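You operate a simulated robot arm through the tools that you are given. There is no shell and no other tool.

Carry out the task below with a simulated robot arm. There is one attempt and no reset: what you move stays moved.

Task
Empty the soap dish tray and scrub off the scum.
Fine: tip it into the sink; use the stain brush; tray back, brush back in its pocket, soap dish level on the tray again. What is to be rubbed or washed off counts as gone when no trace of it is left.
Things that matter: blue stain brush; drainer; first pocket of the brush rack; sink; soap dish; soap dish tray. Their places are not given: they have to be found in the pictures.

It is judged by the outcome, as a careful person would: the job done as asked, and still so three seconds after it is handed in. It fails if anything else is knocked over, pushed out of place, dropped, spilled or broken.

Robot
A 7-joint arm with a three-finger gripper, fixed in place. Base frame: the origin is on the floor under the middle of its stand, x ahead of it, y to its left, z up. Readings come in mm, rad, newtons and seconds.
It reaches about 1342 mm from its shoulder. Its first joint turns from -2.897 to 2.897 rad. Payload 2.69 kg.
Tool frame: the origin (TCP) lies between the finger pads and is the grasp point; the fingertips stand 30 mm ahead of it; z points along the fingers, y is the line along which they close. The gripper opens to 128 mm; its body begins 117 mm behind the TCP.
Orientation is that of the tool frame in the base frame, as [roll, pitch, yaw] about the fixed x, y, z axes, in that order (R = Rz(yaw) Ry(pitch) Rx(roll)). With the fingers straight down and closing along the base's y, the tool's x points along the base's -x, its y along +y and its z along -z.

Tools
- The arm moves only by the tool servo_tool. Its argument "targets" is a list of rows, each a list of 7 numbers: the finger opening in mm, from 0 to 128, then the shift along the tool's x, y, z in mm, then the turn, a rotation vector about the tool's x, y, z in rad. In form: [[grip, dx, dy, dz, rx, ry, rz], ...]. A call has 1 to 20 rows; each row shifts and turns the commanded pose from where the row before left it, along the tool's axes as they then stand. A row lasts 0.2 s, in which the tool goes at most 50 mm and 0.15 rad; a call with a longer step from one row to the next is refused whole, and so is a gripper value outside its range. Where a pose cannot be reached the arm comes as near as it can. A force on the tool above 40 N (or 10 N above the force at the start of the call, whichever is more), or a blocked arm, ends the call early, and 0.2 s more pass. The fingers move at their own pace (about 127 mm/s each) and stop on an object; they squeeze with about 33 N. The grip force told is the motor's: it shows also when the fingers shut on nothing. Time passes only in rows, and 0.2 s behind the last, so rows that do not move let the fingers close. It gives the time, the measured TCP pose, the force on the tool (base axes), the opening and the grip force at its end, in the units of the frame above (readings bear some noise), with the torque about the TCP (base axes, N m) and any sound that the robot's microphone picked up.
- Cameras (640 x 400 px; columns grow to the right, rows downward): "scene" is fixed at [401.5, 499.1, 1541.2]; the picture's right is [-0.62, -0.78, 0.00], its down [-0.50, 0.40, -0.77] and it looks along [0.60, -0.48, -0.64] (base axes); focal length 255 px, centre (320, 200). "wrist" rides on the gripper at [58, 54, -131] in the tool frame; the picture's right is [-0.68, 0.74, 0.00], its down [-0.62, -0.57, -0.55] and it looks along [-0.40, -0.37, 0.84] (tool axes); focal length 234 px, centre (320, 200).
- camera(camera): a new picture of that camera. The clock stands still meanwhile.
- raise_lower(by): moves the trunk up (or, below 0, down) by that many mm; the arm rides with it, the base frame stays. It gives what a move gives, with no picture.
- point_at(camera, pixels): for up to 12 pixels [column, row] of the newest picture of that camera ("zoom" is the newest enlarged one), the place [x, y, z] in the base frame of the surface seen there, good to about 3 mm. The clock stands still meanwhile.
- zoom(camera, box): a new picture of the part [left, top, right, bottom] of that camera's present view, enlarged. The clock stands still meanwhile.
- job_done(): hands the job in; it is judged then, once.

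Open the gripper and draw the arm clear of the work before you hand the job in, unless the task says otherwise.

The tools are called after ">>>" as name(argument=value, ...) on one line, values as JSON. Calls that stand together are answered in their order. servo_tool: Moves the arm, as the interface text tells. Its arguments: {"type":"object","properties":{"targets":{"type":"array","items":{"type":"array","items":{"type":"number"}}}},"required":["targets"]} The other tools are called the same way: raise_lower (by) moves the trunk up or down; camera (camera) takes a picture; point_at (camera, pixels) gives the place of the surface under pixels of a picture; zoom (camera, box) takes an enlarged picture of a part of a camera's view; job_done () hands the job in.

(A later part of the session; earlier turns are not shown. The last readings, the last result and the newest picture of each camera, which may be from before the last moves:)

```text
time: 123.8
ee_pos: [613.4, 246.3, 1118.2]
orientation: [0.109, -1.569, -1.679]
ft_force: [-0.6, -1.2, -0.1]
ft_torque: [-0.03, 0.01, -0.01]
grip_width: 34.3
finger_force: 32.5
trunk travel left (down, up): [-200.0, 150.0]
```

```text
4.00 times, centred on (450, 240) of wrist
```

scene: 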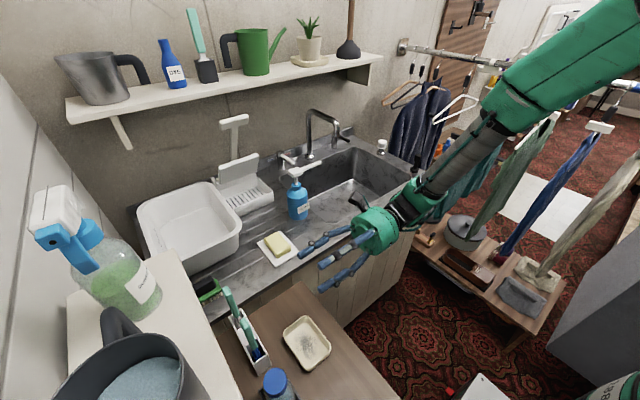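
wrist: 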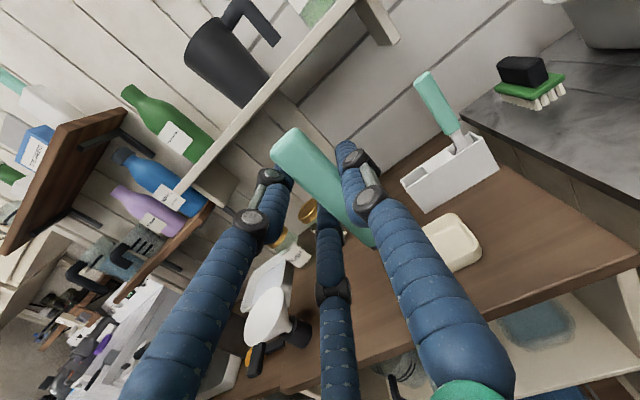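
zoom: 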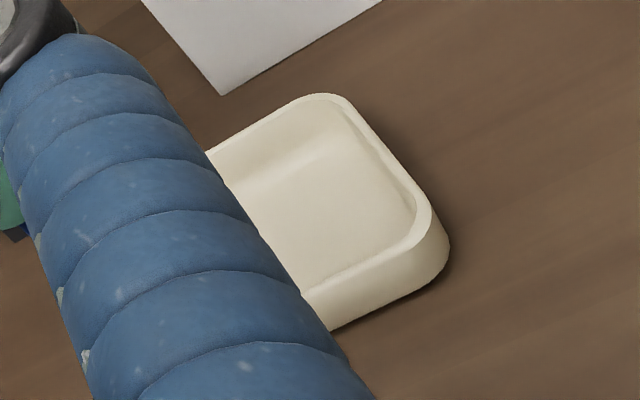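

It looks spotless. I check the tray hasn't shifted by measuring its rim corners.

>>> zoom(camera="scene", box=[275, 305, 345, 370])

>>> point_at(camera="zoom", pixels=[[292, 70], [158, 185], [446, 268], [305, 392], [225, 120], [375, 160], [215, 290], [385, 335], [300, 220], [270, 150], [370, 280], [220, 200]])

```text
6.15 times, centred on (310, 338) of scene
```

zoom: 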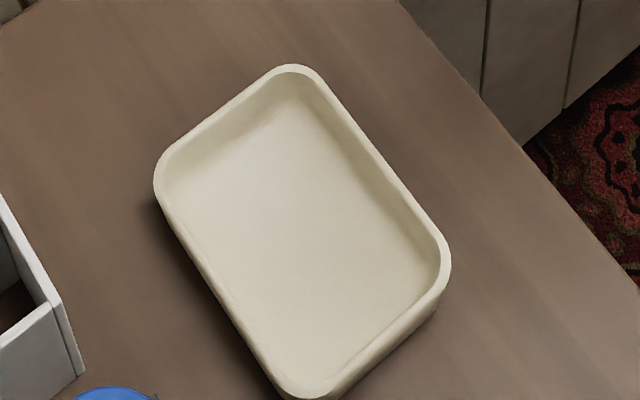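

```text
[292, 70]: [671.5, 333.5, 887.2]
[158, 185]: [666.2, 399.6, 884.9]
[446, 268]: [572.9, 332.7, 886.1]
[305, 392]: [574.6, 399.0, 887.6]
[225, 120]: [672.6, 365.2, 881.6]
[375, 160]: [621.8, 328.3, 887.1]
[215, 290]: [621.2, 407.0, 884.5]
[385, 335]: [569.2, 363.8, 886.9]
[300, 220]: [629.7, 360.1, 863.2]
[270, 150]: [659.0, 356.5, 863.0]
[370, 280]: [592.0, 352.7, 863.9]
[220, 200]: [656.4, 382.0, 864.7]
```

Tray unmoved (x≈568–674, y≈328–406). For certainty I do another scrub with cross strokes along y; first back down to the floor with light pressure.

>>> servo_tool(targets=[[0, 0, 0, 40, 0, 0, 0], [0, 0, 0, 40, 0, 0, 0], [0, 0, 0, 40, 0, 0, 0], [0, -35, 0, 0, 0, 0, 0], [0, -30, 0, 0, 0, 0, 0], [0, -18, 0, 0, 0, 0, 0], [0, -6, 0, 0, 0, 0, 0], [0, -3, 0, 0, 0, 0, 0], [0, -2, 0, 0, 0, 0, 0], [0, 0, 0, 0, 0, 0, 0]])

```text
time: 126.0
ee_pos: [613.8, 366.3, 1023.9]
orientation: [0.363, -1.568, -1.932]
ft_force: [-0.3, 0.2, -0.3]
ft_torque: [0.01, 0.02, 0.0]
grip_width: 34.0
finger_force: 33.4
trunk travel left (down, up): [-200.0, 150.0]
```

No contact yet. I lower another 1.5 mm in small steps.

>>> servo_tool(targets=[[0, -0.8, 0, 0, 0, 0, 0], [0, -0.7, 0, 0, 0, 0, 0], [0, 0, 0, 0, 0, 0, 0]])

```text
time: 126.8
ee_pos: [613.9, 367.3, 1023.5]
orientation: [0.604, -1.568, -2.174]
ft_force: [-0.6, -0.3, 7.8]
ft_torque: [0.03, 0.09, 0.02]
grip_width: 34.4
finger_force: 33.0
trunk travel left (down, up): [-200.0, 150.0]
```

Contact 7.8 N. I run cross strokes over the −x half, then the centre, then the +x half.

>>> servo_tool(targets=[[0, 0, -9, 0, 0, 0, 0], [0, 0, -9, 0, 0, 0, 0], [0, 0, -10, 0, 0, 0, 0], [0, 0, 0, -9, 0, 0, 0], [0, 0, 0, -9, 0, 0, 0], [0, 0, 0, 9, 0, 0, 0], [0, 0, 0, 9, 0, 0, 0], [0, 0, 0, 9, 0, 0, 0], [0, 0, 0, 9, 0, 0, 0], [0, 0, 10, 0, 0, 0, 0], [0, 0, 0, -9, 0, 0, 0], [0, 0, 0, -9, 0, 0, 0], [0, 0, 0, -9, 0, 0, 0], [0, 0, 0, -9, 0, 0, 0], [0, 0, 10, 0, 0, 0, 0], [0, 0, 0, 9, 0, 0, 0], [0, 0, 0, 9, 0, 0, 0]])

>>> servo_tool(targets=[[0, 0, 0, 9, 0, 0, 0], [0, 0, 0, 9, 0, 0, 0], [0, 0, 10, 0, 0, 0, 0], [0, 0, 0, -9, 0, 0, 0], [0, 0, 0, -9, 0, 0, 0], [0, 0, 0, -9, 0, 0, 0], [0, 0, 0, -9, 0, 0, 0], [0, 0, 10, 0, 0, 0, 0], [0, 0, 0, 9, 0, 0, 0], [0, 0, 0, 9, 0, 0, 0], [0, 0, 0, 9, 0, 0, 0], [0, 0, 0, 9, 0, 0, 0], [0, 0, 10, 0, 0, 0, 0], [0, 0, 0, -9, 0, 0, 0], [0, 0, 0, -9, 0, 0, 0], [0, 0, 0, -9, 0, 0, 0], [0, 0, 0, -9, 0, 0, 0], [0, 0, 4, 9, 0, 0, 0], [0, 0, 0, 9, 0, 0, 0]])

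>>> zoom(camera="scene", box=[270, 300, 350, 380])

```text
time: 130.4
ee_pos: [605.6, 365.8, 1022.7]
orientation: [0.686, -1.569, -2.26]
ft_force: [0.3, -1.9, 16.4]
ft_torque: [-0.33, -0.08, -0.05]
grip_width: 34.2
finger_force: 32.8
trunk travel left (down, up): [-200.0, 150.0]
```

```text
time: 134.4
ee_pos: [639.9, 366.8, 1024.4]
orientation: [0.499, -1.569, -2.071]
ft_force: [-0.3, 0.4, 9.0]
ft_torque: [0.3, 0.01, 0.03]
grip_width: 34.5
finger_force: 32.7
trunk travel left (down, up): [-200.0, 150.0]
```

```text
5.00 times, centred on (310, 340) of scene
```

zoom: 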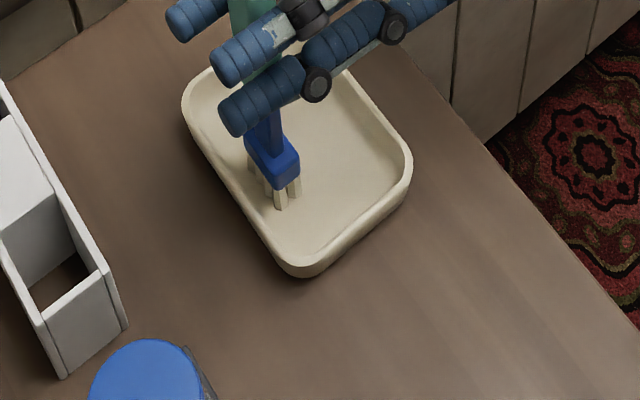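

The tray got pushed about 35 mm in +x during the last strokes (corner now at zoom (310,275)); I'll set it back later. I lift the brush straight up now and check brush and tray.

>>> servo_tool(targets=[[0, 8, 0, 0, 0, 0, 0], [0, 25, 0, 0, 0, 0, 0], [0, 35, 0, 0, 0, 0, 0], [0, 27, 0, 0, 0, 0, 0], [0, 0, 0, 0, 0, 0, 0]])

>>> camera(camera="scene")

>>> zoom(camera="scene", box=[250, 260, 350, 380])

```text
time: 135.6
ee_pos: [639.4, 367.8, 1119.5]
orientation: [0.324, -1.569, -1.894]
ft_force: [0.2, 0.5, 0.2]
ft_torque: [-0.04, 0.01, -0.01]
grip_width: 34.2
finger_force: 32.5
trunk travel left (down, up): [-200.0, 150.0]
```

```text
taken
```

scene: 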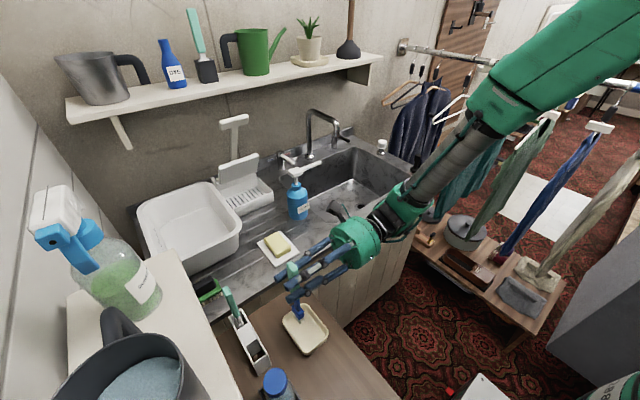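

```text
3.33 times, centred on (300, 320) of scene
```

zoom: 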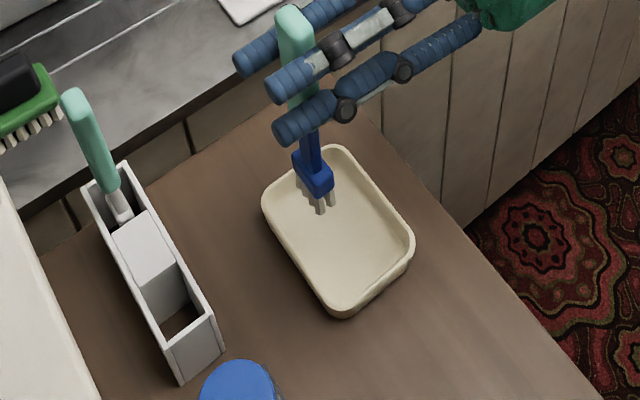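

Tray is clean. Now I measure the brush's head and handle to check it's still upright in the grip before returning it.

>>> zoom(camera="scene", box=[270, 265, 330, 345])

```text
5.00 times, centred on (300, 305) of scene
```

zoom: 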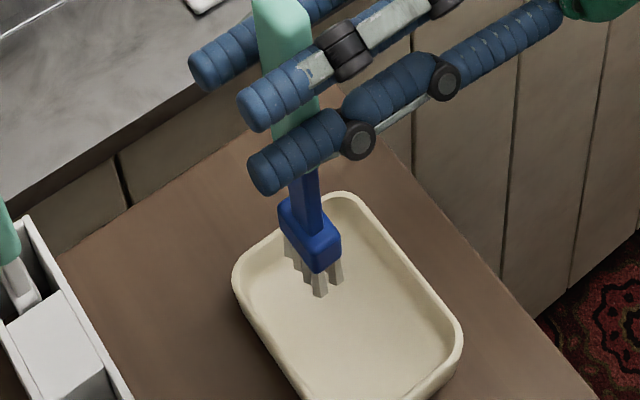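

>>> point_at(camera="zoom", pixels=[[318, 292], [337, 280], [292, 255], [312, 262], [335, 245], [283, 215], [305, 220], [305, 185], [297, 115], [272, 20], [290, 25], [318, 240]])

```text
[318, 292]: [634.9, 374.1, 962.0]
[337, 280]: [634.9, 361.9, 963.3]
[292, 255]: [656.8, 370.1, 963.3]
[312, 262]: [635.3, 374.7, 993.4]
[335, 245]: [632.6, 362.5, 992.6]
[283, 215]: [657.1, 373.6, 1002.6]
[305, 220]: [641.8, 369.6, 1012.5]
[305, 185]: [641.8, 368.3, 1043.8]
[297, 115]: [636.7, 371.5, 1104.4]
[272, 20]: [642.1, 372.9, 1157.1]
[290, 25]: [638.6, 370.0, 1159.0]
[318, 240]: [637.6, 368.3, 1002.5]
```

Brush is still upright with the same offsets (bristles 157.5 mm below the TCP). I move it back above the first pocket at (653.5,474.5).

>>> servo_tool(targets=[[0, 0, 4, 25, 0, 0, 0], [0, 0, 5, 30, 0, 0, 0], [0, 0, 5, 30, 0, 0, 0], [0, 0, 0, 15, 0, 0, 0], [0, 0, 0, 7, 0, 0, 0], [0, 0, 0, 0, 0, 0, 0]])

>>> zoom(camera="scene", box=[230, 300, 290, 370])

```text
time: 137.0
ee_pos: [654.1, 475.0, 1117.4]
orientation: [0.37, -1.569, -1.939]
ft_force: [-0.3, -0.3, -0.7]
ft_torque: [0.03, -0.03, 0.02]
grip_width: 34.3
finger_force: 32.9
trunk travel left (down, up): [-200.0, 150.0]
```

```text
5.71 times, centred on (260, 335) of scene
```

zoom: 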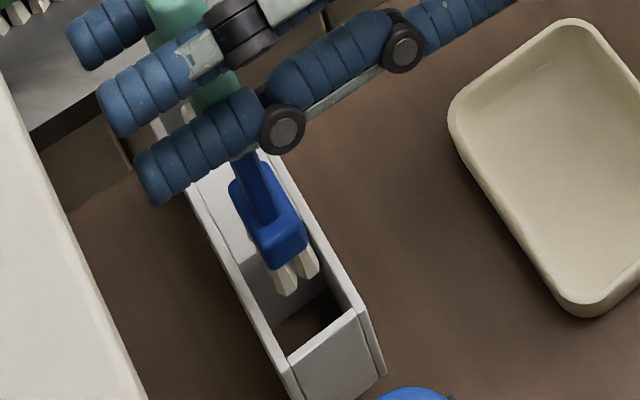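

The head looks aligned with the pocket. I measure head faces versus the pocket walls.

>>> point_at(camera="zoom", pixels=[[286, 288], [308, 272], [275, 245], [300, 230], [265, 262], [240, 190], [300, 205], [288, 352], [360, 305], [290, 375], [275, 330], [340, 260]])

```text
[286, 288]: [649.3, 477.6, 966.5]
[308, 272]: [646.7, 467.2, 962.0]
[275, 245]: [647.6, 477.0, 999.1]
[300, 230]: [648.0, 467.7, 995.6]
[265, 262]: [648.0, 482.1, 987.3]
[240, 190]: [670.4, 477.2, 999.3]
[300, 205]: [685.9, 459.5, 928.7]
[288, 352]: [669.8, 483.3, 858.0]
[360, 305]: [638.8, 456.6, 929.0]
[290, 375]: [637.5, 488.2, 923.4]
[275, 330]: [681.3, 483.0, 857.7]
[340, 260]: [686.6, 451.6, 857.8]
```

Alignment matches the original. I lower the brush into the pocket.

>>> servo_tool(targets=[[0, -10, 0, 0, 0, 0, 0], [0, -18, 0, 0, 0, 0, 0], [0, -18, 0, 0, 0, 0, 0], [0, -16, 0, 0, 0, 0, 0], [0, -14, 0, 0, 0, 0, 0], [0, -10, 0, 0, 0, 0, 0], [0, -6, 0, 0, 0, 0, 0], [0, -2, 0, 0, 0, 0, 0], [0, 0, 0, 0, 0, 0, 0]])

>>> zoom(camera="scene", box=[220, 280, 300, 370])

```text
time: 139.0
ee_pos: [654.0, 475.1, 1024.0]
orientation: [0.344, -1.569, -1.918]
ft_force: [-0.6, 0.1, -1.0]
ft_torque: [0.01, 0.02, 0.0]
grip_width: 34.3
finger_force: 33.3
trunk travel left (down, up): [-200.0, 150.0]
```

```text
4.44 times, centred on (260, 325) of scene
```

zoom: 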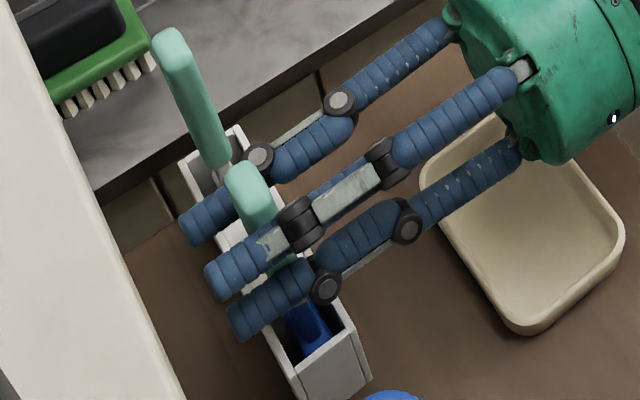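

The brush went in freely. I lower the last few millimetres in small steps until it stands on the floor.

>>> servo_tool(targets=[[0, -1, 0, 0, 0, 0, 0], [0, -1, 0, 0, 0, 0, 0], [0, -1, 0, 0, 0, 0, 0], [0, 0, 0, 0, 0, 0, 0]])

```text
time: 140.0
ee_pos: [653.5, 474.0, 1021.7]
orientation: [0.368, -1.569, -1.939]
ft_force: [-0.8, -0.1, -0.6]
ft_torque: [0.01, -0.01, 0.0]
grip_width: 34.3
finger_force: 32.6
trunk travel left (down, up): [-200.0, 150.0]
```

>>> servo_tool(targets=[[0, -1, 0, 0, 0, 0, 0], [0, -1, 0, 0, 0, 0, 0], [0, 0, 0, 0, 0, 0, 0]])

```text
time: 140.8
ee_pos: [654.1, 474.4, 1019.4]
orientation: [0.357, -1.569, -1.925]
ft_force: [-0.3, -0.3, 0.2]
ft_torque: [0.03, 0.02, -0.01]
grip_width: 34.4
finger_force: 32.7
trunk travel left (down, up): [-200.0, 150.0]
```

>>> servo_tool(targets=[[0, -1, 0, 0, 0, 0, 0], [0, -0.7, 0, 0, 0, 0, 0], [0, 0, 0, 0, 0, 0, 0]])

```text
time: 141.6
ee_pos: [654.4, 474.4, 1017.3]
orientation: [0.589, -1.566, -2.161]
ft_force: [-0.2, 0.6, 6.2]
ft_torque: [0.07, 0.04, 0.01]
grip_width: 34.3
finger_force: 32.2
trunk travel left (down, up): [-200.0, 150.0]
```

The brush stands on the floor (6 N). I ease, open slowly to 68 mm and back out along −y.

>>> servo_tool(targets=[[14, 0.5, 0, 0, 0, 0, 0], [26, 0, 0, 0, 0, 0, 0], [34, 0, 0, 0, 0, 0, 0], [40, 0, 0, 0, 0, 0, 0], [48, 0, 0, 0, 0, 0, 0], [58, 0, -1.5, 0, 0, 0, 0], [68, 0, -1, 0, 0, 0, 0], [68, 0, 0, 0, 0, 0, 0]])

>>> zoom(camera="scene", box=[220, 280, 300, 370])

>>> camera(camera="wrist")

```text
time: 143.4
ee_pos: [651.2, 474.4, 1018.1]
orientation: [0.371, -1.568, -1.94]
ft_force: [0.4, -0.2, 0.6]
ft_torque: [-0.01, -0.01, -0.01]
grip_width: 68.1
finger_force: 0.0
trunk travel left (down, up): [-200.0, 150.0]
```

```text
4.44 times, centred on (260, 325) of scene
```

zoom: 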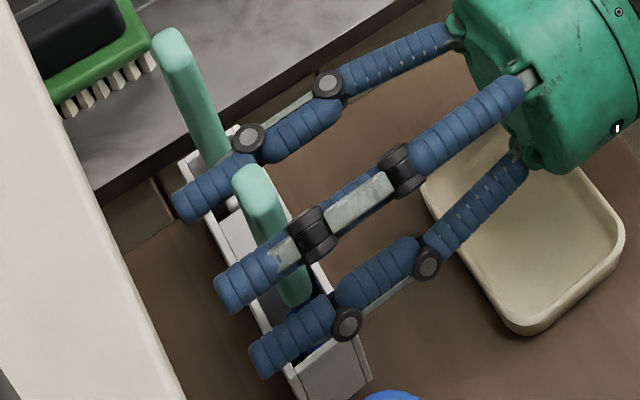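

```text
taken
```

wrist: 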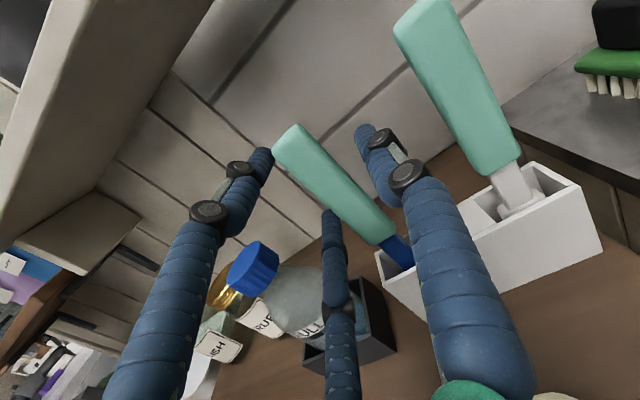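

The brush stands in its pocket, free of the fingers. I back straight out in −y to y≈300.

>>> servo_tool(targets=[[68, 0, 0, -12, 0, 0, 0], [68, 0, 0, -18, 0, 0, 0], [68, 0, 0, -25, 0, 0, 0], [68, 0, 0, -30, 0, 0, 0], [68, 0, 0, -35, 0, 0, 0], [68, 20, 0, -35, 0, 0, 0], [68, 35, 0, -20, 0, 0, 0], [68, 35, 0, 0, 0, 0, 0], [68, 0, 0, 0, 0, 0, 0]])

>>> camera(camera="scene")

>>> zoom(camera="scene", box=[210, 270, 350, 390])

```text
time: 145.4
ee_pos: [650.7, 297.3, 1108.0]
orientation: [0.486, -1.57, -2.055]
ft_force: [-0.4, 0.7, -0.7]
ft_torque: [-0.03, -0.01, -0.04]
grip_width: 67.8
finger_force: 0.1
trunk travel left (down, up): [-200.0, 150.0]
```

```text
taken
```

scene: 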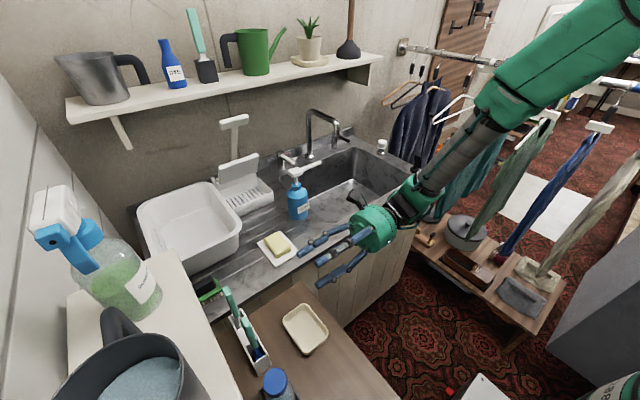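

```text
3.33 times, centred on (280, 330) of scene
```

zoom: 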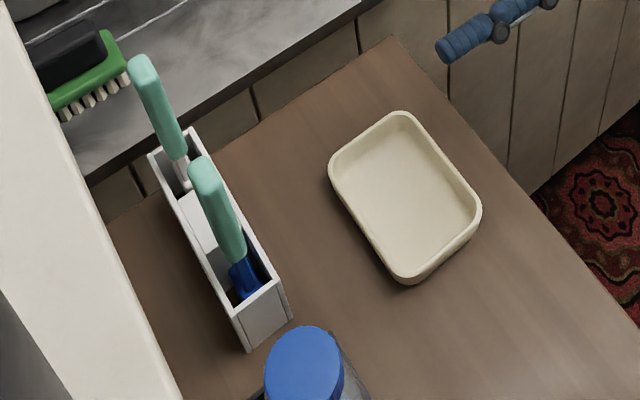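

The brush is back in the first pocket. I measure the shifted tray: rim corners near zoom (402,114), (331,168), (478,212), (408,279).

>>> point_at(camera="zoom", pixels=[[402, 115], [332, 168], [477, 213], [408, 278], [365, 135], [440, 155], [365, 225], [445, 252], [400, 190], [350, 145], [460, 232]])

>>> zoom(camera="scene", box=[275, 295, 335, 360])

```text
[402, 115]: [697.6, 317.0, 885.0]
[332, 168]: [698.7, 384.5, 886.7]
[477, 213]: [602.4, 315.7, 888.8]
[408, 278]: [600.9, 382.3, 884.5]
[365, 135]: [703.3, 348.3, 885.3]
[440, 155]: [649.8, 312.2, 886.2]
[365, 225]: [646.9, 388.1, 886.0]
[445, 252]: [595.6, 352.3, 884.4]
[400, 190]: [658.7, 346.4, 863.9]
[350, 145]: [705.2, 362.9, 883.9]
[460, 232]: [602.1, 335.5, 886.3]
```

```text
6.15 times, centred on (305, 328) of scene
```

zoom: 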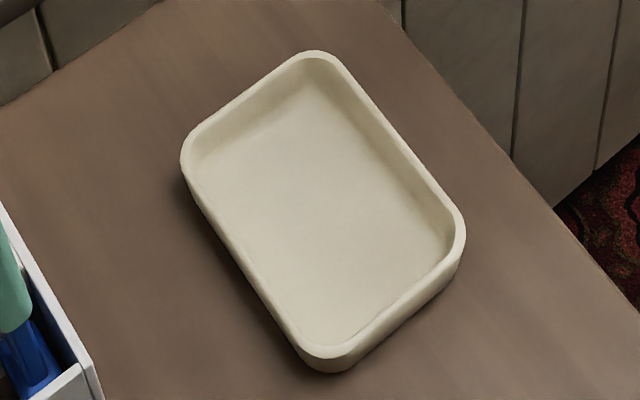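

Tray now spans x 595–704, y 312–388, shifted by about (+28,−16). I turn the tool back straight down and move over it to re-place it.

>>> servo_tool(targets=[[90, 0, 0, 0, 0, -0.15, 0], [100, 0, 0, 0, 0, -0.15, 0], [110, 0, 0, 0, 0, -0.15, 0], [120, 0, 0, 0, 0, -0.15, 0], [124, 0, 0, 0, 0, -0.15, 0], [124, 0, 0, 0, 0, -0.15, 0], [124, 0, 0, 0, 0, -0.15, 0], [124, 0, 0, 0, 0, -0.15, 0], [124, 0, 0, 0, 0, -0.15, 0], [124, 0, 0, 0, 0, -0.15, 0], [124, 0, 0, 0, 0, -0.0708, 0], [124, 27, 4, 0, 0, 0, 0], [124, 27, 3.5, 0, 0, 0, 0], [124, 0, 0, 0, 0, 0, 0]])

>>> camera(camera="wrist")

>>> zoom(camera="wrist", box=[240, 40, 400, 200])

```text
time: 148.4
ee_pos: [660.5, 352.0, 1107.3]
orientation: [3.141, -0.002, 1.572]
ft_force: [-0.9, 0.0, -0.6]
ft_torque: [-0.03, 0.02, 0.0]
grip_width: 124.3
finger_force: 0.0
trunk travel left (down, up): [-200.0, 150.0]
```

```text
taken
```

wrist: 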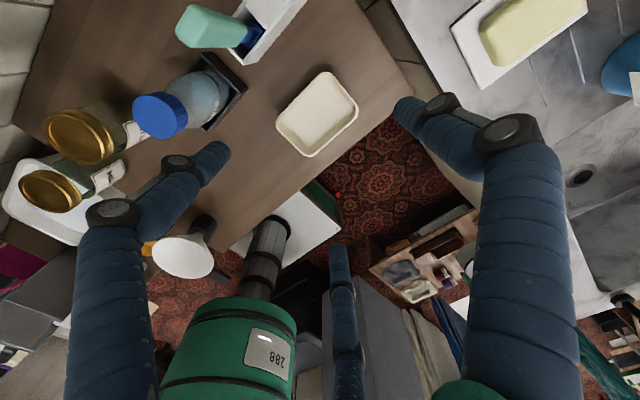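

```text
2.50 times, centred on (320, 120) of wrist
```

zoom: 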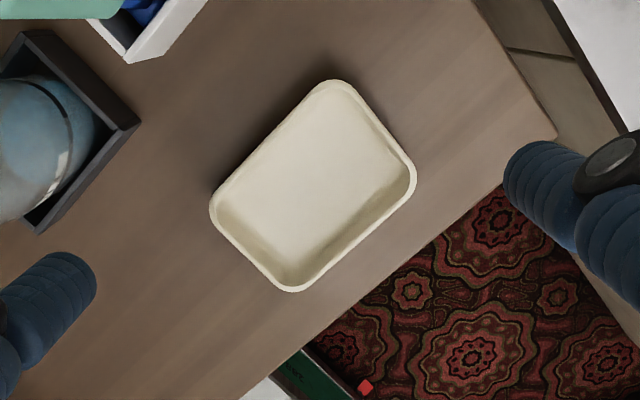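

From above the tray is spotless. I measure its corners again: zoom (335,85), (214,207), (411,180), (292,286).

>>> point_at(camera="zoom", pixels=[[335, 86], [216, 207], [410, 180], [292, 286], [270, 143], [380, 125], [245, 250], [355, 240], [310, 190]])

```text
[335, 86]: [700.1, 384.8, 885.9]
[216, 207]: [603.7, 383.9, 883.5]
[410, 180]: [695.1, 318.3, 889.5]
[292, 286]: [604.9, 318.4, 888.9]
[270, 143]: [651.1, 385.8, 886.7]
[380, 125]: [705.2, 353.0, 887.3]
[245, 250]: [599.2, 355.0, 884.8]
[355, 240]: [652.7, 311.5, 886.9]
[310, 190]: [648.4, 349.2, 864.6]
```

Tray centre ≈ (651,349.5). I descend over it to z≈892.

>>> servo_tool(targets=[[126, -1.5, -1, 30, 0, 0, 0], [126, 0, 0, 40, 0, 0, 0], [126, 0, 0, 40, 0, 0, 0], [126, 0, 0, 35, 0, 0, 0], [126, 0, 0, 25, 0, 0, 0], [126, 0, 0, 18, 0, 0, 0], [126, 0, 0, 12, 0, 0, 0], [126, 0, 0, 9, 0, 0, 0], [126, 0, 0, 6, 0, 0, 0], [126, 0, 0, 0, 0, 0, 0]])

>>> camera(camera="wrist")

```text
time: 150.6
ee_pos: [658.6, 351.3, 892.8]
orientation: [3.141, -0.003, 1.573]
ft_force: [-0.4, -0.5, 0.2]
ft_torque: [0.02, 0.02, 0.0]
grip_width: 125.9
finger_force: 0.0
trunk travel left (down, up): [-200.0, 150.0]
```

```text
taken
```

wrist: 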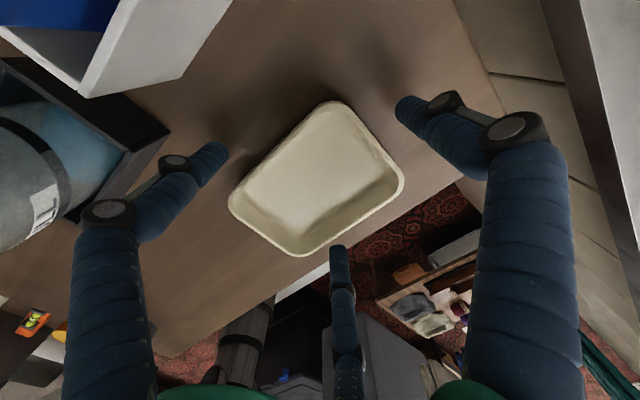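

The fingers straddle the tray. I close on it gradually.

>>> servo_tool(targets=[[116, 0, 0, 0, 0, 0, 0], [108, 0, 0, 0, 0, 0, 0], [102, 0, 0, 0, 0, 0, 0], [98, 0, 0, 0, 0, 0, 0], [94, 0, 0, 0, 0, 0, 0], [90, 0, 0, 0, 0, 0, 0], [84, 0, 0, 0, 0, 0, 0], [76, 0, 0, 0, 0, 0, 0], [66, 0, 0, 0, 0, 0, 0], [62, 0, 0, 0, 0, 0, 0]])

>>> servo_tool(targets=[[62, 0, 0, -3, 0, 0, 0], [62, 0, 0, -5, 0, 0, 0], [62, 0, 0, -6, 0, 0, 0], [62, 5, -9, 0, 0, 0, 0], [62, 6, -10, 0, 0, 0, 0], [62, 5, -9.5, 0, 0, 0, 0], [62, 0, 0, 0, 0, 0, 0]])

>>> camera(camera="wrist")

```text
time: 152.8
ee_pos: [657.5, 351.5, 891.3]
orientation: [3.139, -0.002, 1.572]
ft_force: [1.1, -1.0, 2.0]
ft_torque: [0.0, 0.02, 0.04]
grip_width: 93.1
finger_force: 32.8
trunk travel left (down, up): [-200.0, 150.0]
```

```text
time: 154.4
ee_pos: [630.5, 368.1, 906.1]
orientation: [3.141, -0.002, 1.572]
ft_force: [0.0, 0.4, -1.6]
ft_torque: [0.02, -0.02, -0.01]
grip_width: 92.7
finger_force: 33.0
trunk travel left (down, up): [-200.0, 150.0]
```

```text
taken
```

wrist: 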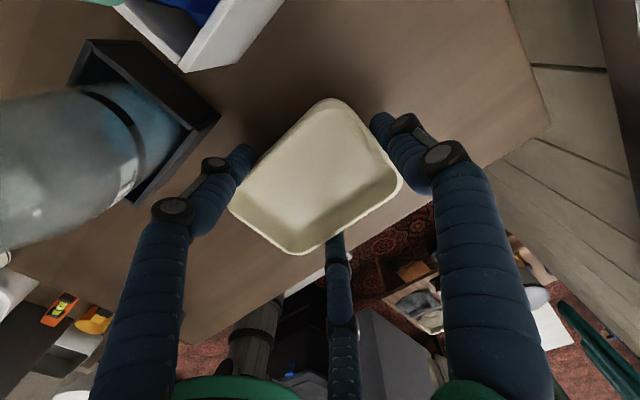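

The tray is held at (630.5,368), equal to the original grasp place. I set it down slowly.

>>> servo_tool(targets=[[62, 0, 0, 6, 0, 0, 0], [62, 0, 0, 4, 0, 0, 0], [62, 0, 0, 2, 0, 0, 0], [62, 0, 0, 1, 0, 0, 0], [62, 0, 0, 1, 0, 0, 0], [62, 0, 0, 0, 0, 0, 0]])

```text
time: 155.8
ee_pos: [631.1, 367.8, 892.4]
orientation: [-3.141, -0.002, 1.572]
ft_force: [-0.3, 0.4, -1.0]
ft_torque: [0.02, -0.04, 0.03]
grip_width: 93.1
finger_force: 33.1
trunk travel left (down, up): [-200.0, 150.0]
```

>>> servo_tool(targets=[[62, 0, 0, 0.8, 0, 0, 0], [62, 0, 0, 0.7, 0, 0, 0], [62, 0, 0, 0, 0, 0, 0]])

```text
time: 156.6
ee_pos: [630.1, 367.5, 892.5]
orientation: [3.141, -0.003, 1.572]
ft_force: [1.1, -1.0, 14.2]
ft_torque: [-0.27, 0.6, 0.11]
grip_width: 92.7
finger_force: 33.6
trunk travel left (down, up): [-200.0, 150.0]
```

The tray is on the table (+14 N). I ease up a little, open slowly, and rise clear.

>>> servo_tool(targets=[[74, 0, 0, -1, 0, 0, 0], [86, 0, 0, 0, 0, 0, 0], [94, 0, 0, 0, 0, 0, 0], [100, 0, 0, 0, 0, 0, 0], [110, 0, 0, 0, 0, 0, 0], [120, 0, 0, -8, 0, 0, 0], [120, 0, 0, -20, 0, 0, 0], [120, 0, 0, -35, 0, 0, 0], [120, 0, 0, -40, 0, 0, 0], [120, 0, 0, -40, 0, 0, 0], [120, 0, 0, -30, 0, 0, 0], [120, 0, 0, 0, 0, 0, 0]])

>>> camera(camera="wrist")

>>> zoom(camera="wrist", box=[240, 40, 400, 200])

```text
time: 159.2
ee_pos: [628.6, 367.6, 1065.8]
orientation: [-3.141, -0.001, 1.572]
ft_force: [-0.3, 1.0, 0.5]
ft_torque: [0.06, -0.04, -0.01]
grip_width: 119.8
finger_force: 0.1
trunk travel left (down, up): [-200.0, 150.0]
```

```text
taken
```

wrist: 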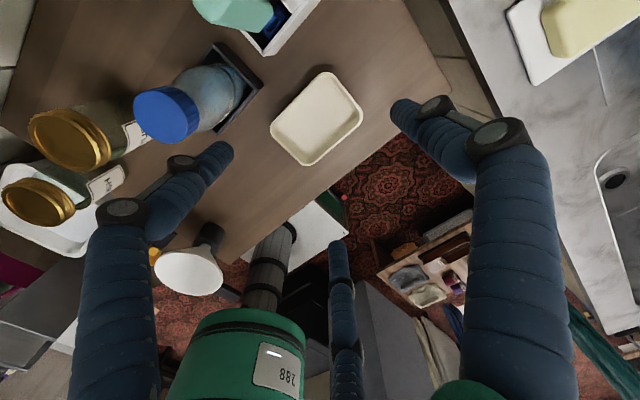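

```text
2.50 times, centred on (320, 120) of wrist
```

zoom: 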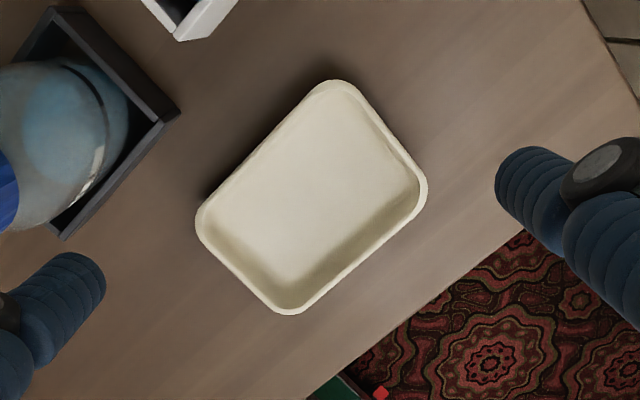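

I measure the tray's corners after setting it back.

>>> point_at(camera="zoom", pixels=[[335, 84], [201, 218], [423, 190], [287, 309], [265, 150], [385, 130], [235, 272], [362, 252], [310, 200], [270, 230], [350, 170]])

>>> zoom(camera="scene", box=[220, 170, 340, 270])

```text
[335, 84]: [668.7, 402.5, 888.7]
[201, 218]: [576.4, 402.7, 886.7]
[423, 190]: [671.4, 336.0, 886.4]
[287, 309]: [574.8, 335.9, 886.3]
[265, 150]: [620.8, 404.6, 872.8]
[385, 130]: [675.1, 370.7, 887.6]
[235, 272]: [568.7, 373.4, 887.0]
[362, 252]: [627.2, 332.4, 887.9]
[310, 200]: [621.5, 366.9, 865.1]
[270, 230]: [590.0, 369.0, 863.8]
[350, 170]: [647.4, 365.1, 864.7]
```

```text
4.00 times, centred on (280, 220) of scene
```

zoom: 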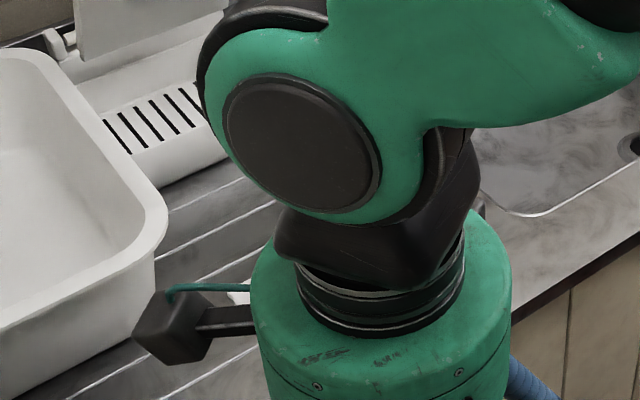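

Tray is back at centre ≈(622,368). Now I fetch the soap dish: move over the drainer to about (904,278).

>>> servo_tool(targets=[[110, -8, 25, -5, 0, 0, 0], [100, -12, 38, 0, 0, 0, 0], [92, -13, 40, 0, 0, 0, 0], [92, -13, 40, 0, 0, 0, 0], [92, -13, 40, 0, 0, 0, 0], [92, -13, 40, 0, 0, 0, 0], [92, -12, 35, 0, 0, 0, 0], [92, -6, 17, 0, 0, 0, 0], [92, 0, 0, 0, 0, 0, 0]])

>>> camera(camera="wrist")

>>> zoom(camera="wrist", box=[240, 40, 400, 200])

```text
time: 161.2
ee_pos: [905.2, 277.6, 1070.2]
orientation: [-3.141, -0.002, 1.572]
ft_force: [0.5, 0.6, -0.3]
ft_torque: [-0.02, 0.05, 0.0]
grip_width: 91.9
finger_force: 0.0
trunk travel left (down, up): [-200.0, 150.0]
```

```text
taken
```

wrist: 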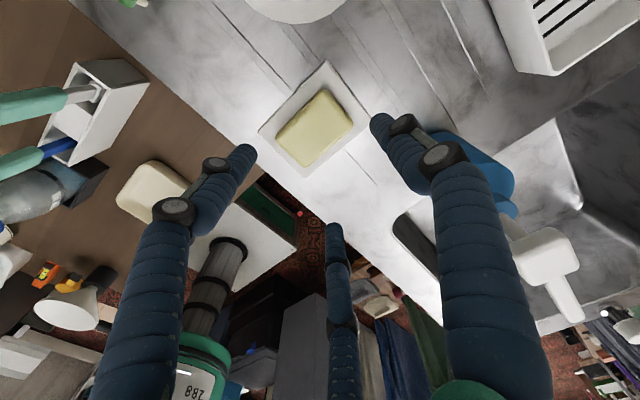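

```text
2.50 times, centred on (320, 120) of wrist
```

zoom: 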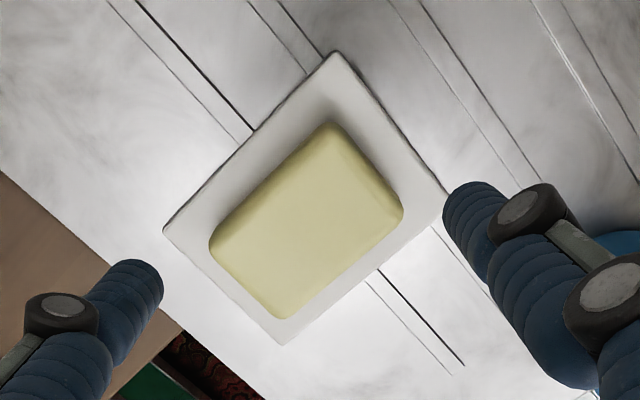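

The dish is visible in place. I measure the plate and soap corners from this zoom.

>>> point_at(camera="zoom", pixels=[[335, 57], [168, 232], [283, 340], [440, 195], [330, 127], [214, 238], [280, 312], [398, 208], [270, 175], [365, 165], [240, 275], [345, 265]])

```text
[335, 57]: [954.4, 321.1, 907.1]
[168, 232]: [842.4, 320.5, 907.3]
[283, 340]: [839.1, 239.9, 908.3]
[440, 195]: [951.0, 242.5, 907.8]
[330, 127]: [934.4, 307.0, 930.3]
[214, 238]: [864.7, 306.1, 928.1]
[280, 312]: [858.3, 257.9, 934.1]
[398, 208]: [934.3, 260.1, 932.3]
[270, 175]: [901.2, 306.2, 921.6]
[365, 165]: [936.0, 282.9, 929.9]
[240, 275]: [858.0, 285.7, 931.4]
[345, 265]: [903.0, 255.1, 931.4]
```

Dish centre ≈(897,279). I centre at (906,279) and descend to z≈941 so the tips stay just above the plate.

>>> servo_tool(targets=[[92, 1.2, 1, 25, 0, 0, 0], [92, 0, 0, 30, 0, 0, 0], [92, 0, 0, 28, 0, 0, 0], [92, 0, 0, 20, 0, 0, 0], [92, 0, 0, 12, 0, 0, 0], [92, 0, 0, 8, 0, 0, 0], [92, 0, 0, 5, 0, 0, 0], [92, 0, 0, 0, 0, 0, 0]])

>>> camera(camera="wrist")

```text
time: 163.0
ee_pos: [905.7, 279.8, 942.6]
orientation: [-3.14, -0.003, 1.573]
ft_force: [0.3, -0.1, 0.7]
ft_torque: [-0.01, 0.04, -0.01]
grip_width: 92.2
finger_force: 0.0
trunk travel left (down, up): [-200.0, 150.0]
```

```text
taken
```

wrist: 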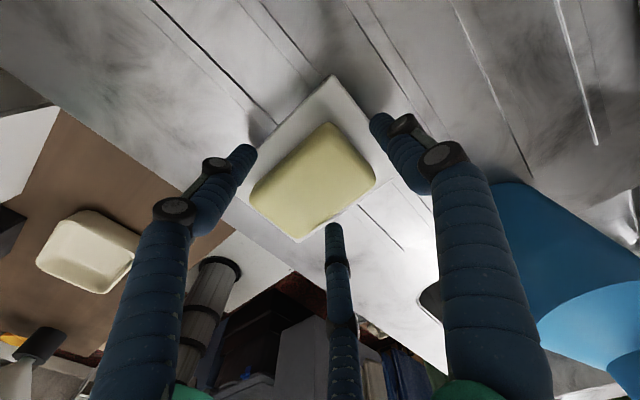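

The fingers surround the soap. I close gradually on it.

>>> servo_tool(targets=[[82, 0, 0, 0, 0, 0, 0], [76, 0, 0, 0, 0, 0, 0], [72, 0, 0, 0, 0, 0, 0], [68, 0, 0, 0, 0, 0, 0], [65, 0, 0, 0, 0, 0, 0], [62, 0, 0, 0, 0, 0, 0], [58, 0, 0, 0, 0, 0, 0], [54, 0, 0, 0, 0, 0, 0], [48, 0, 0, 0, 0, 0, 0], [40, 0, 0, 0, 0, 0, 0]])

>>> camera(camera="wrist")

```text
time: 165.2
ee_pos: [905.9, 280.4, 943.7]
orientation: [3.142, -0.001, 1.572]
ft_force: [-2.3, -1.3, 2.9]
ft_torque: [-0.04, 0.1, 0.02]
grip_width: 65.9
finger_force: 19.4
trunk travel left (down, up): [-200.0, 150.0]
```

```text
taken
```

wrist: 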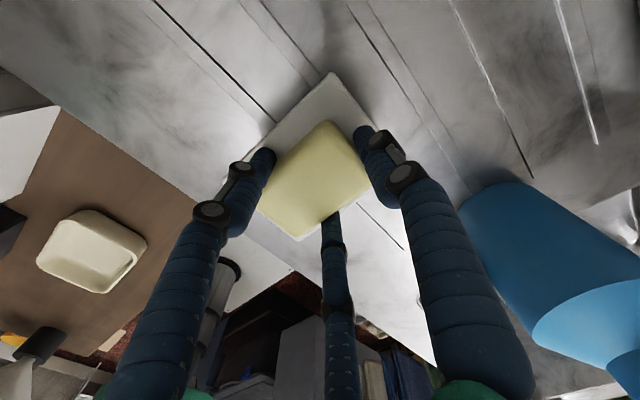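

Gripped at 65.9 mm; the force reads 19 N. I hold a moment for it to settle.

>>> servo_tool(targets=[[38, 0, 0, 0, 0, 0, 0], [38, 0, 0, 0, 0, 0, 0], [38, 0, 0, 0, 0, 0, 0]])

```text
time: 166.0
ee_pos: [905.7, 279.7, 943.2]
orientation: [-3.141, -0.001, 1.571]
ft_force: [-2.6, 0.3, 1.9]
ft_torque: [-0.01, 0.12, 0.0]
grip_width: 65.9
finger_force: 20.5
trunk travel left (down, up): [-200.0, 150.0]
```

Grip force is a bit lower (20 N) but should do for a 3 N dish. I lift slowly 6 mm and check.

>>> servo_tool(targets=[[38, 0, 0, -1.5, 0, 0, 0], [38, 0, 0, -2, 0, 0, 0], [38, 0, 0, -3, 0, 0, 0], [38, 0, 0, 0, 0, 0, 0]])

>>> zoom(camera="scene", box=[230, 190, 330, 280])

>>> camera(camera="wrist")

```text
time: 167.0
ee_pos: [905.9, 280.2, 949.0]
orientation: [-3.14, -0.002, 1.573]
ft_force: [0.1, 0.8, -2.2]
ft_torque: [0.0, -0.01, -0.01]
grip_width: 66.1
finger_force: 21.0
trunk travel left (down, up): [-200.0, 150.0]
```

```text
4.44 times, centred on (280, 235) of scene
```

zoom: 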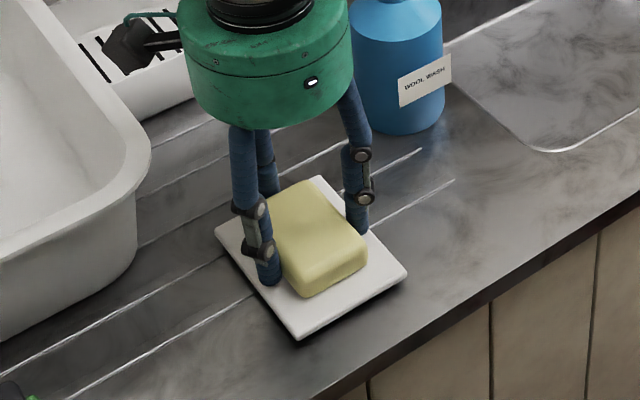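

```text
taken
```

wrist: 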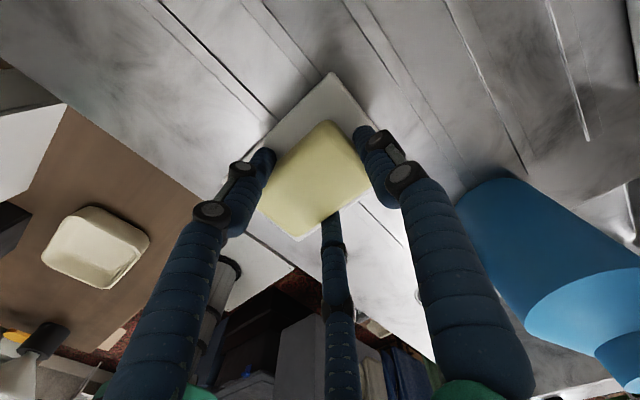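

The dish is up (2.2 N). I measure its position relative to the TCP from the wrist view before carrying it.

>>> zoom(camera="wrist", box=[220, 60, 400, 250])

>>> point_at(camera="zoom", pixels=[[373, 28], [280, 110], [255, 175], [430, 90], [365, 100], [290, 170], [260, 360], [500, 190], [450, 95], [350, 45]])

```text
2.11 times, centred on (310, 155) of wrist
```

zoom: 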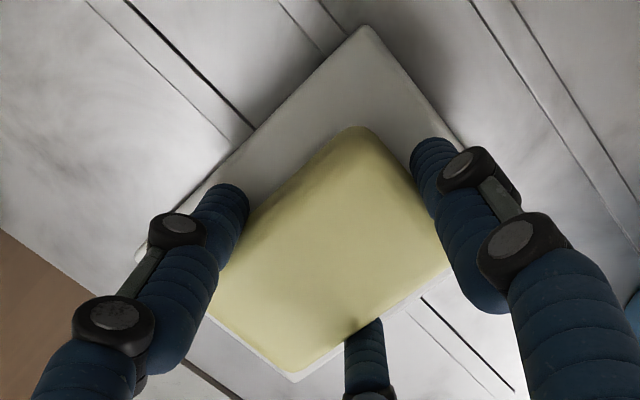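

```text
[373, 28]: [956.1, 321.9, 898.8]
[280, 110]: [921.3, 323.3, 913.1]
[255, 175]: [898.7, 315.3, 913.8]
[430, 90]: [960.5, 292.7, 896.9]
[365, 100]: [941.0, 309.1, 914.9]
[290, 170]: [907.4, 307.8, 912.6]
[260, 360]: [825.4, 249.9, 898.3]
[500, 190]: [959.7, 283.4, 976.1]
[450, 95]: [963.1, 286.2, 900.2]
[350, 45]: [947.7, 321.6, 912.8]
```

>>> point_at(camera="zoom", pixels=[[364, 33], [362, 40], [400, 80], [420, 110], [142, 252], [150, 262], [290, 374], [298, 376], [320, 75], [235, 325]])

```text
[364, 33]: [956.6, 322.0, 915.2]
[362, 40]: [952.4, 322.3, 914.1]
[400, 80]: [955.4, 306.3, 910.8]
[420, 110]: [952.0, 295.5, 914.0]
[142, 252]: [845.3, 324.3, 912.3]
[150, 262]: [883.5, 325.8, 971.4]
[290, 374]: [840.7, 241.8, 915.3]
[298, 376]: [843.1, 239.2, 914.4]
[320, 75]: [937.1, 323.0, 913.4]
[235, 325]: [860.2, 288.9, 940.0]
```

Plate centre is about (898,281), i.e. TCP +(−8,+1). I raise it and carry it back above the tray, to TCP (630,367).

>>> servo_tool(targets=[[38, 0, 0, -12, 0, 0, 0], [38, 0, 0, -25, 0, 0, 0], [38, 0, 0, -30, 0, 0, 0], [38, 0, 0, -20, 0, 0, 0], [38, 0, 0, -9, 0, 0, 0], [38, 5, -15, 0, 0, 0, 0], [38, 9, -30, 0, 0, 0, 0], [38, 11, -34, 0, 0, 0, 0], [38, 11, -34, 0, 0, 0, 0], [38, 11, -34, 0, 0, 0, 0], [38, 11, -34, 0, 0, 0, 0], [38, 11, -34, 0, 0, 0, 0], [38, 10, -30, 0, 0, 0, 0], [38, 6, -20, 0, 0, 0, 0], [38, 2, -10.5, 0, 0, 0, 0], [38, 0, 0, 0, 0, 0, 0]])

>>> camera(camera="wrist")

>>> zoom(camera="scene", box=[220, 250, 380, 390])

```text
time: 170.4
ee_pos: [631.0, 366.4, 1045.7]
orientation: [3.141, -0.001, 1.573]
ft_force: [0.4, 0.5, -2.7]
ft_torque: [0.0, -0.04, 0.01]
grip_width: 65.7
finger_force: 21.0
trunk travel left (down, up): [-200.0, 150.0]
```

```text
taken
```

wrist: 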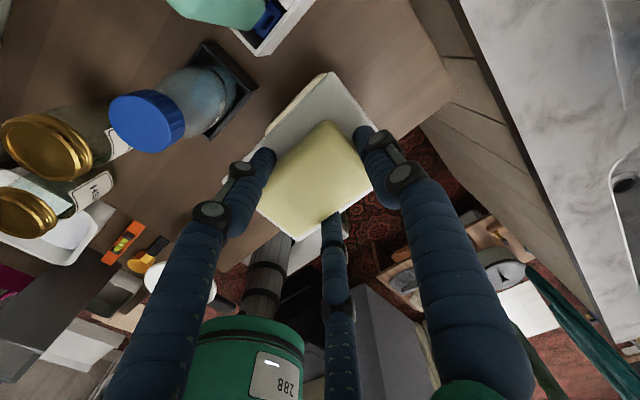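

```text
2.86 times, centred on (300, 320) of scene
```

zoom: 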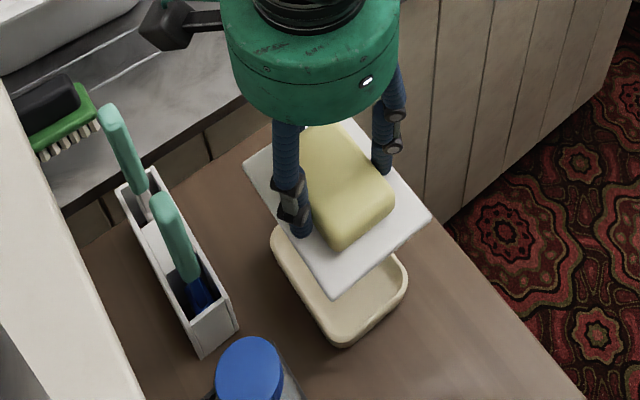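

The dish is above the tray. I correct by a millimetre and descend to ~10 mm above contact.

>>> servo_tool(targets=[[38, 0.8, -1, 15, 0, 0, 0], [38, 0, 0, 25, 0, 0, 0], [38, 0, 0, 25, 0, 0, 0], [38, 0, 0, 20, 0, 0, 0], [38, 0, 0, 12, 0, 0, 0], [38, 0, 0, 6, 0, 0, 0], [38, 0, 0, 0, 0, 0, 0]])

>>> zoom(camera="scene", box=[265, 295, 355, 385])

>>> camera(camera="wrist")

```text
time: 172.0
ee_pos: [629.5, 366.3, 941.7]
orientation: [3.141, -0.002, 1.573]
ft_force: [0.2, -0.1, -3.6]
ft_torque: [-0.01, -0.04, 0.02]
grip_width: 65.8
finger_force: 21.0
trunk travel left (down, up): [-200.0, 150.0]
```

```text
4.44 times, centred on (310, 340) of scene
```

zoom: 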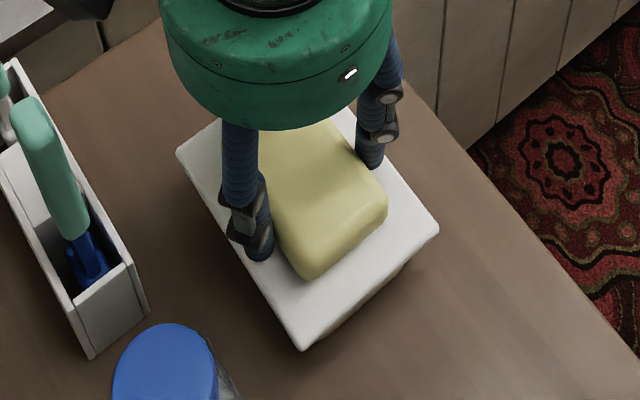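

```text
taken
```

wrist: 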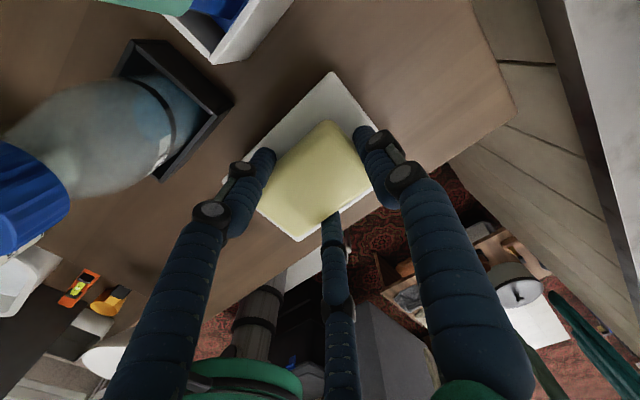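

Well aligned over the tray. I descend in small steps to contact.

>>> servo_tool(targets=[[38, 0, 0, 3, 0, 0, 0], [38, 0, 0, 2, 0, 0, 0], [38, 0, 0, 1.5, 0, 0, 0], [38, 0, 0, 1, 0, 0, 0], [38, 0, 0, 0, 0, 0, 0]])

```text
time: 173.2
ee_pos: [630.8, 366.7, 934.2]
orientation: [-3.142, -0.001, 1.572]
ft_force: [0.2, 0.3, -3.1]
ft_torque: [-0.02, -0.06, -0.01]
grip_width: 65.4
finger_force: 20.8
trunk travel left (down, up): [-200.0, 150.0]
```

>>> servo_tool(targets=[[38, 0, 0, 1, 0, 0, 0], [38, 0, 0, 1, 0, 0, 0], [38, 0, 0, 0, 0, 0, 0]])

```text
time: 174.0
ee_pos: [629.6, 366.7, 931.4]
orientation: [-3.141, -0.003, 1.573]
ft_force: [0.1, -1.2, -2.9]
ft_torque: [0.02, -0.02, -0.01]
grip_width: 66.0
finger_force: 20.3
trunk travel left (down, up): [-200.0, 150.0]
```

>>> servo_tool(targets=[[38, 0, 0, 0.8, 0, 0, 0], [38, 0, 0, 0.7, 0, 0, 0], [38, 0, 0, 0, 0, 0, 0]])

```text
time: 174.8
ee_pos: [628.5, 367.6, 931.7]
orientation: [3.141, 0.0, 1.573]
ft_force: [-1.3, 0.3, -2.9]
ft_torque: [0.0, -0.04, 0.03]
grip_width: 65.7
finger_force: 20.7
trunk travel left (down, up): [-200.0, 150.0]
```

Still hanging (−2.9 N). I continue with small steps.

>>> servo_tool(targets=[[38, 0, 0, 0.8, 0, 0, 0], [38, 0, 0, 0.7, 0, 0, 0], [38, 0, 0, 0, 0, 0, 0]])

```text
time: 175.6
ee_pos: [628.7, 366.5, 932.1]
orientation: [3.14, -0.004, 1.574]
ft_force: [-2.8, -2.9, 13.2]
ft_torque: [-0.3, 0.36, 0.06]
grip_width: 65.8
finger_force: 20.5
trunk travel left (down, up): [-200.0, 150.0]
```

Touched down (+13 N). I ease up, open slowly and rise.

>>> servo_tool(targets=[[46, 0, 0, -0.8, 0, 0, 0], [54, 0, 0, 0, 0, 0, 0], [60, 0, 0, 0, 0, 0, 0], [65, 0, 0, 0, 0, 0, 0], [70, 0, 0, 0, 0, 0, 0], [78, 0, 0, 0, 0, 0, 0], [90, 0, 0, 0, 0, 0, 0], [92, 0, 0, -10, 0, 0, 0], [92, 0, 0, -25, 0, 0, 0], [92, 0, 0, -35, 0, 0, 0], [92, 0, 0, -40, 0, 0, 0], [92, 0, 0, -30, 0, 0, 0], [92, 0, 0, 0, 0, 0, 0]])

>>> camera(camera="wrist")

>>> zoom(camera="scene", box=[265, 295, 355, 385])

```text
time: 178.4
ee_pos: [628.8, 365.9, 1070.0]
orientation: [-3.14, -0.001, 1.573]
ft_force: [-0.8, -0.6, 0.5]
ft_torque: [0.01, -0.01, 0.0]
grip_width: 91.8
finger_force: 0.0
trunk travel left (down, up): [-200.0, 150.0]
```

```text
taken
```

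wrist: 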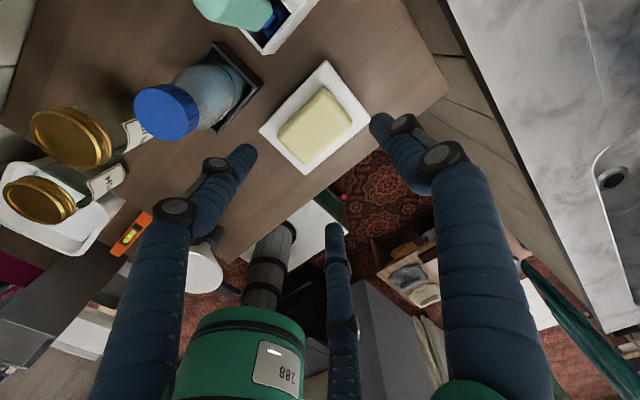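

```text
4.44 times, centred on (310, 340) of scene
```

zoom: 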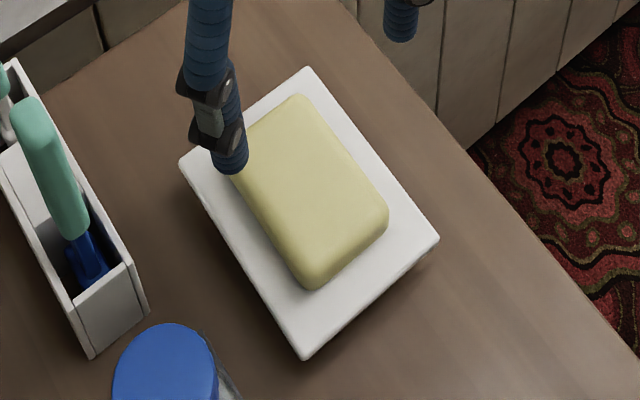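

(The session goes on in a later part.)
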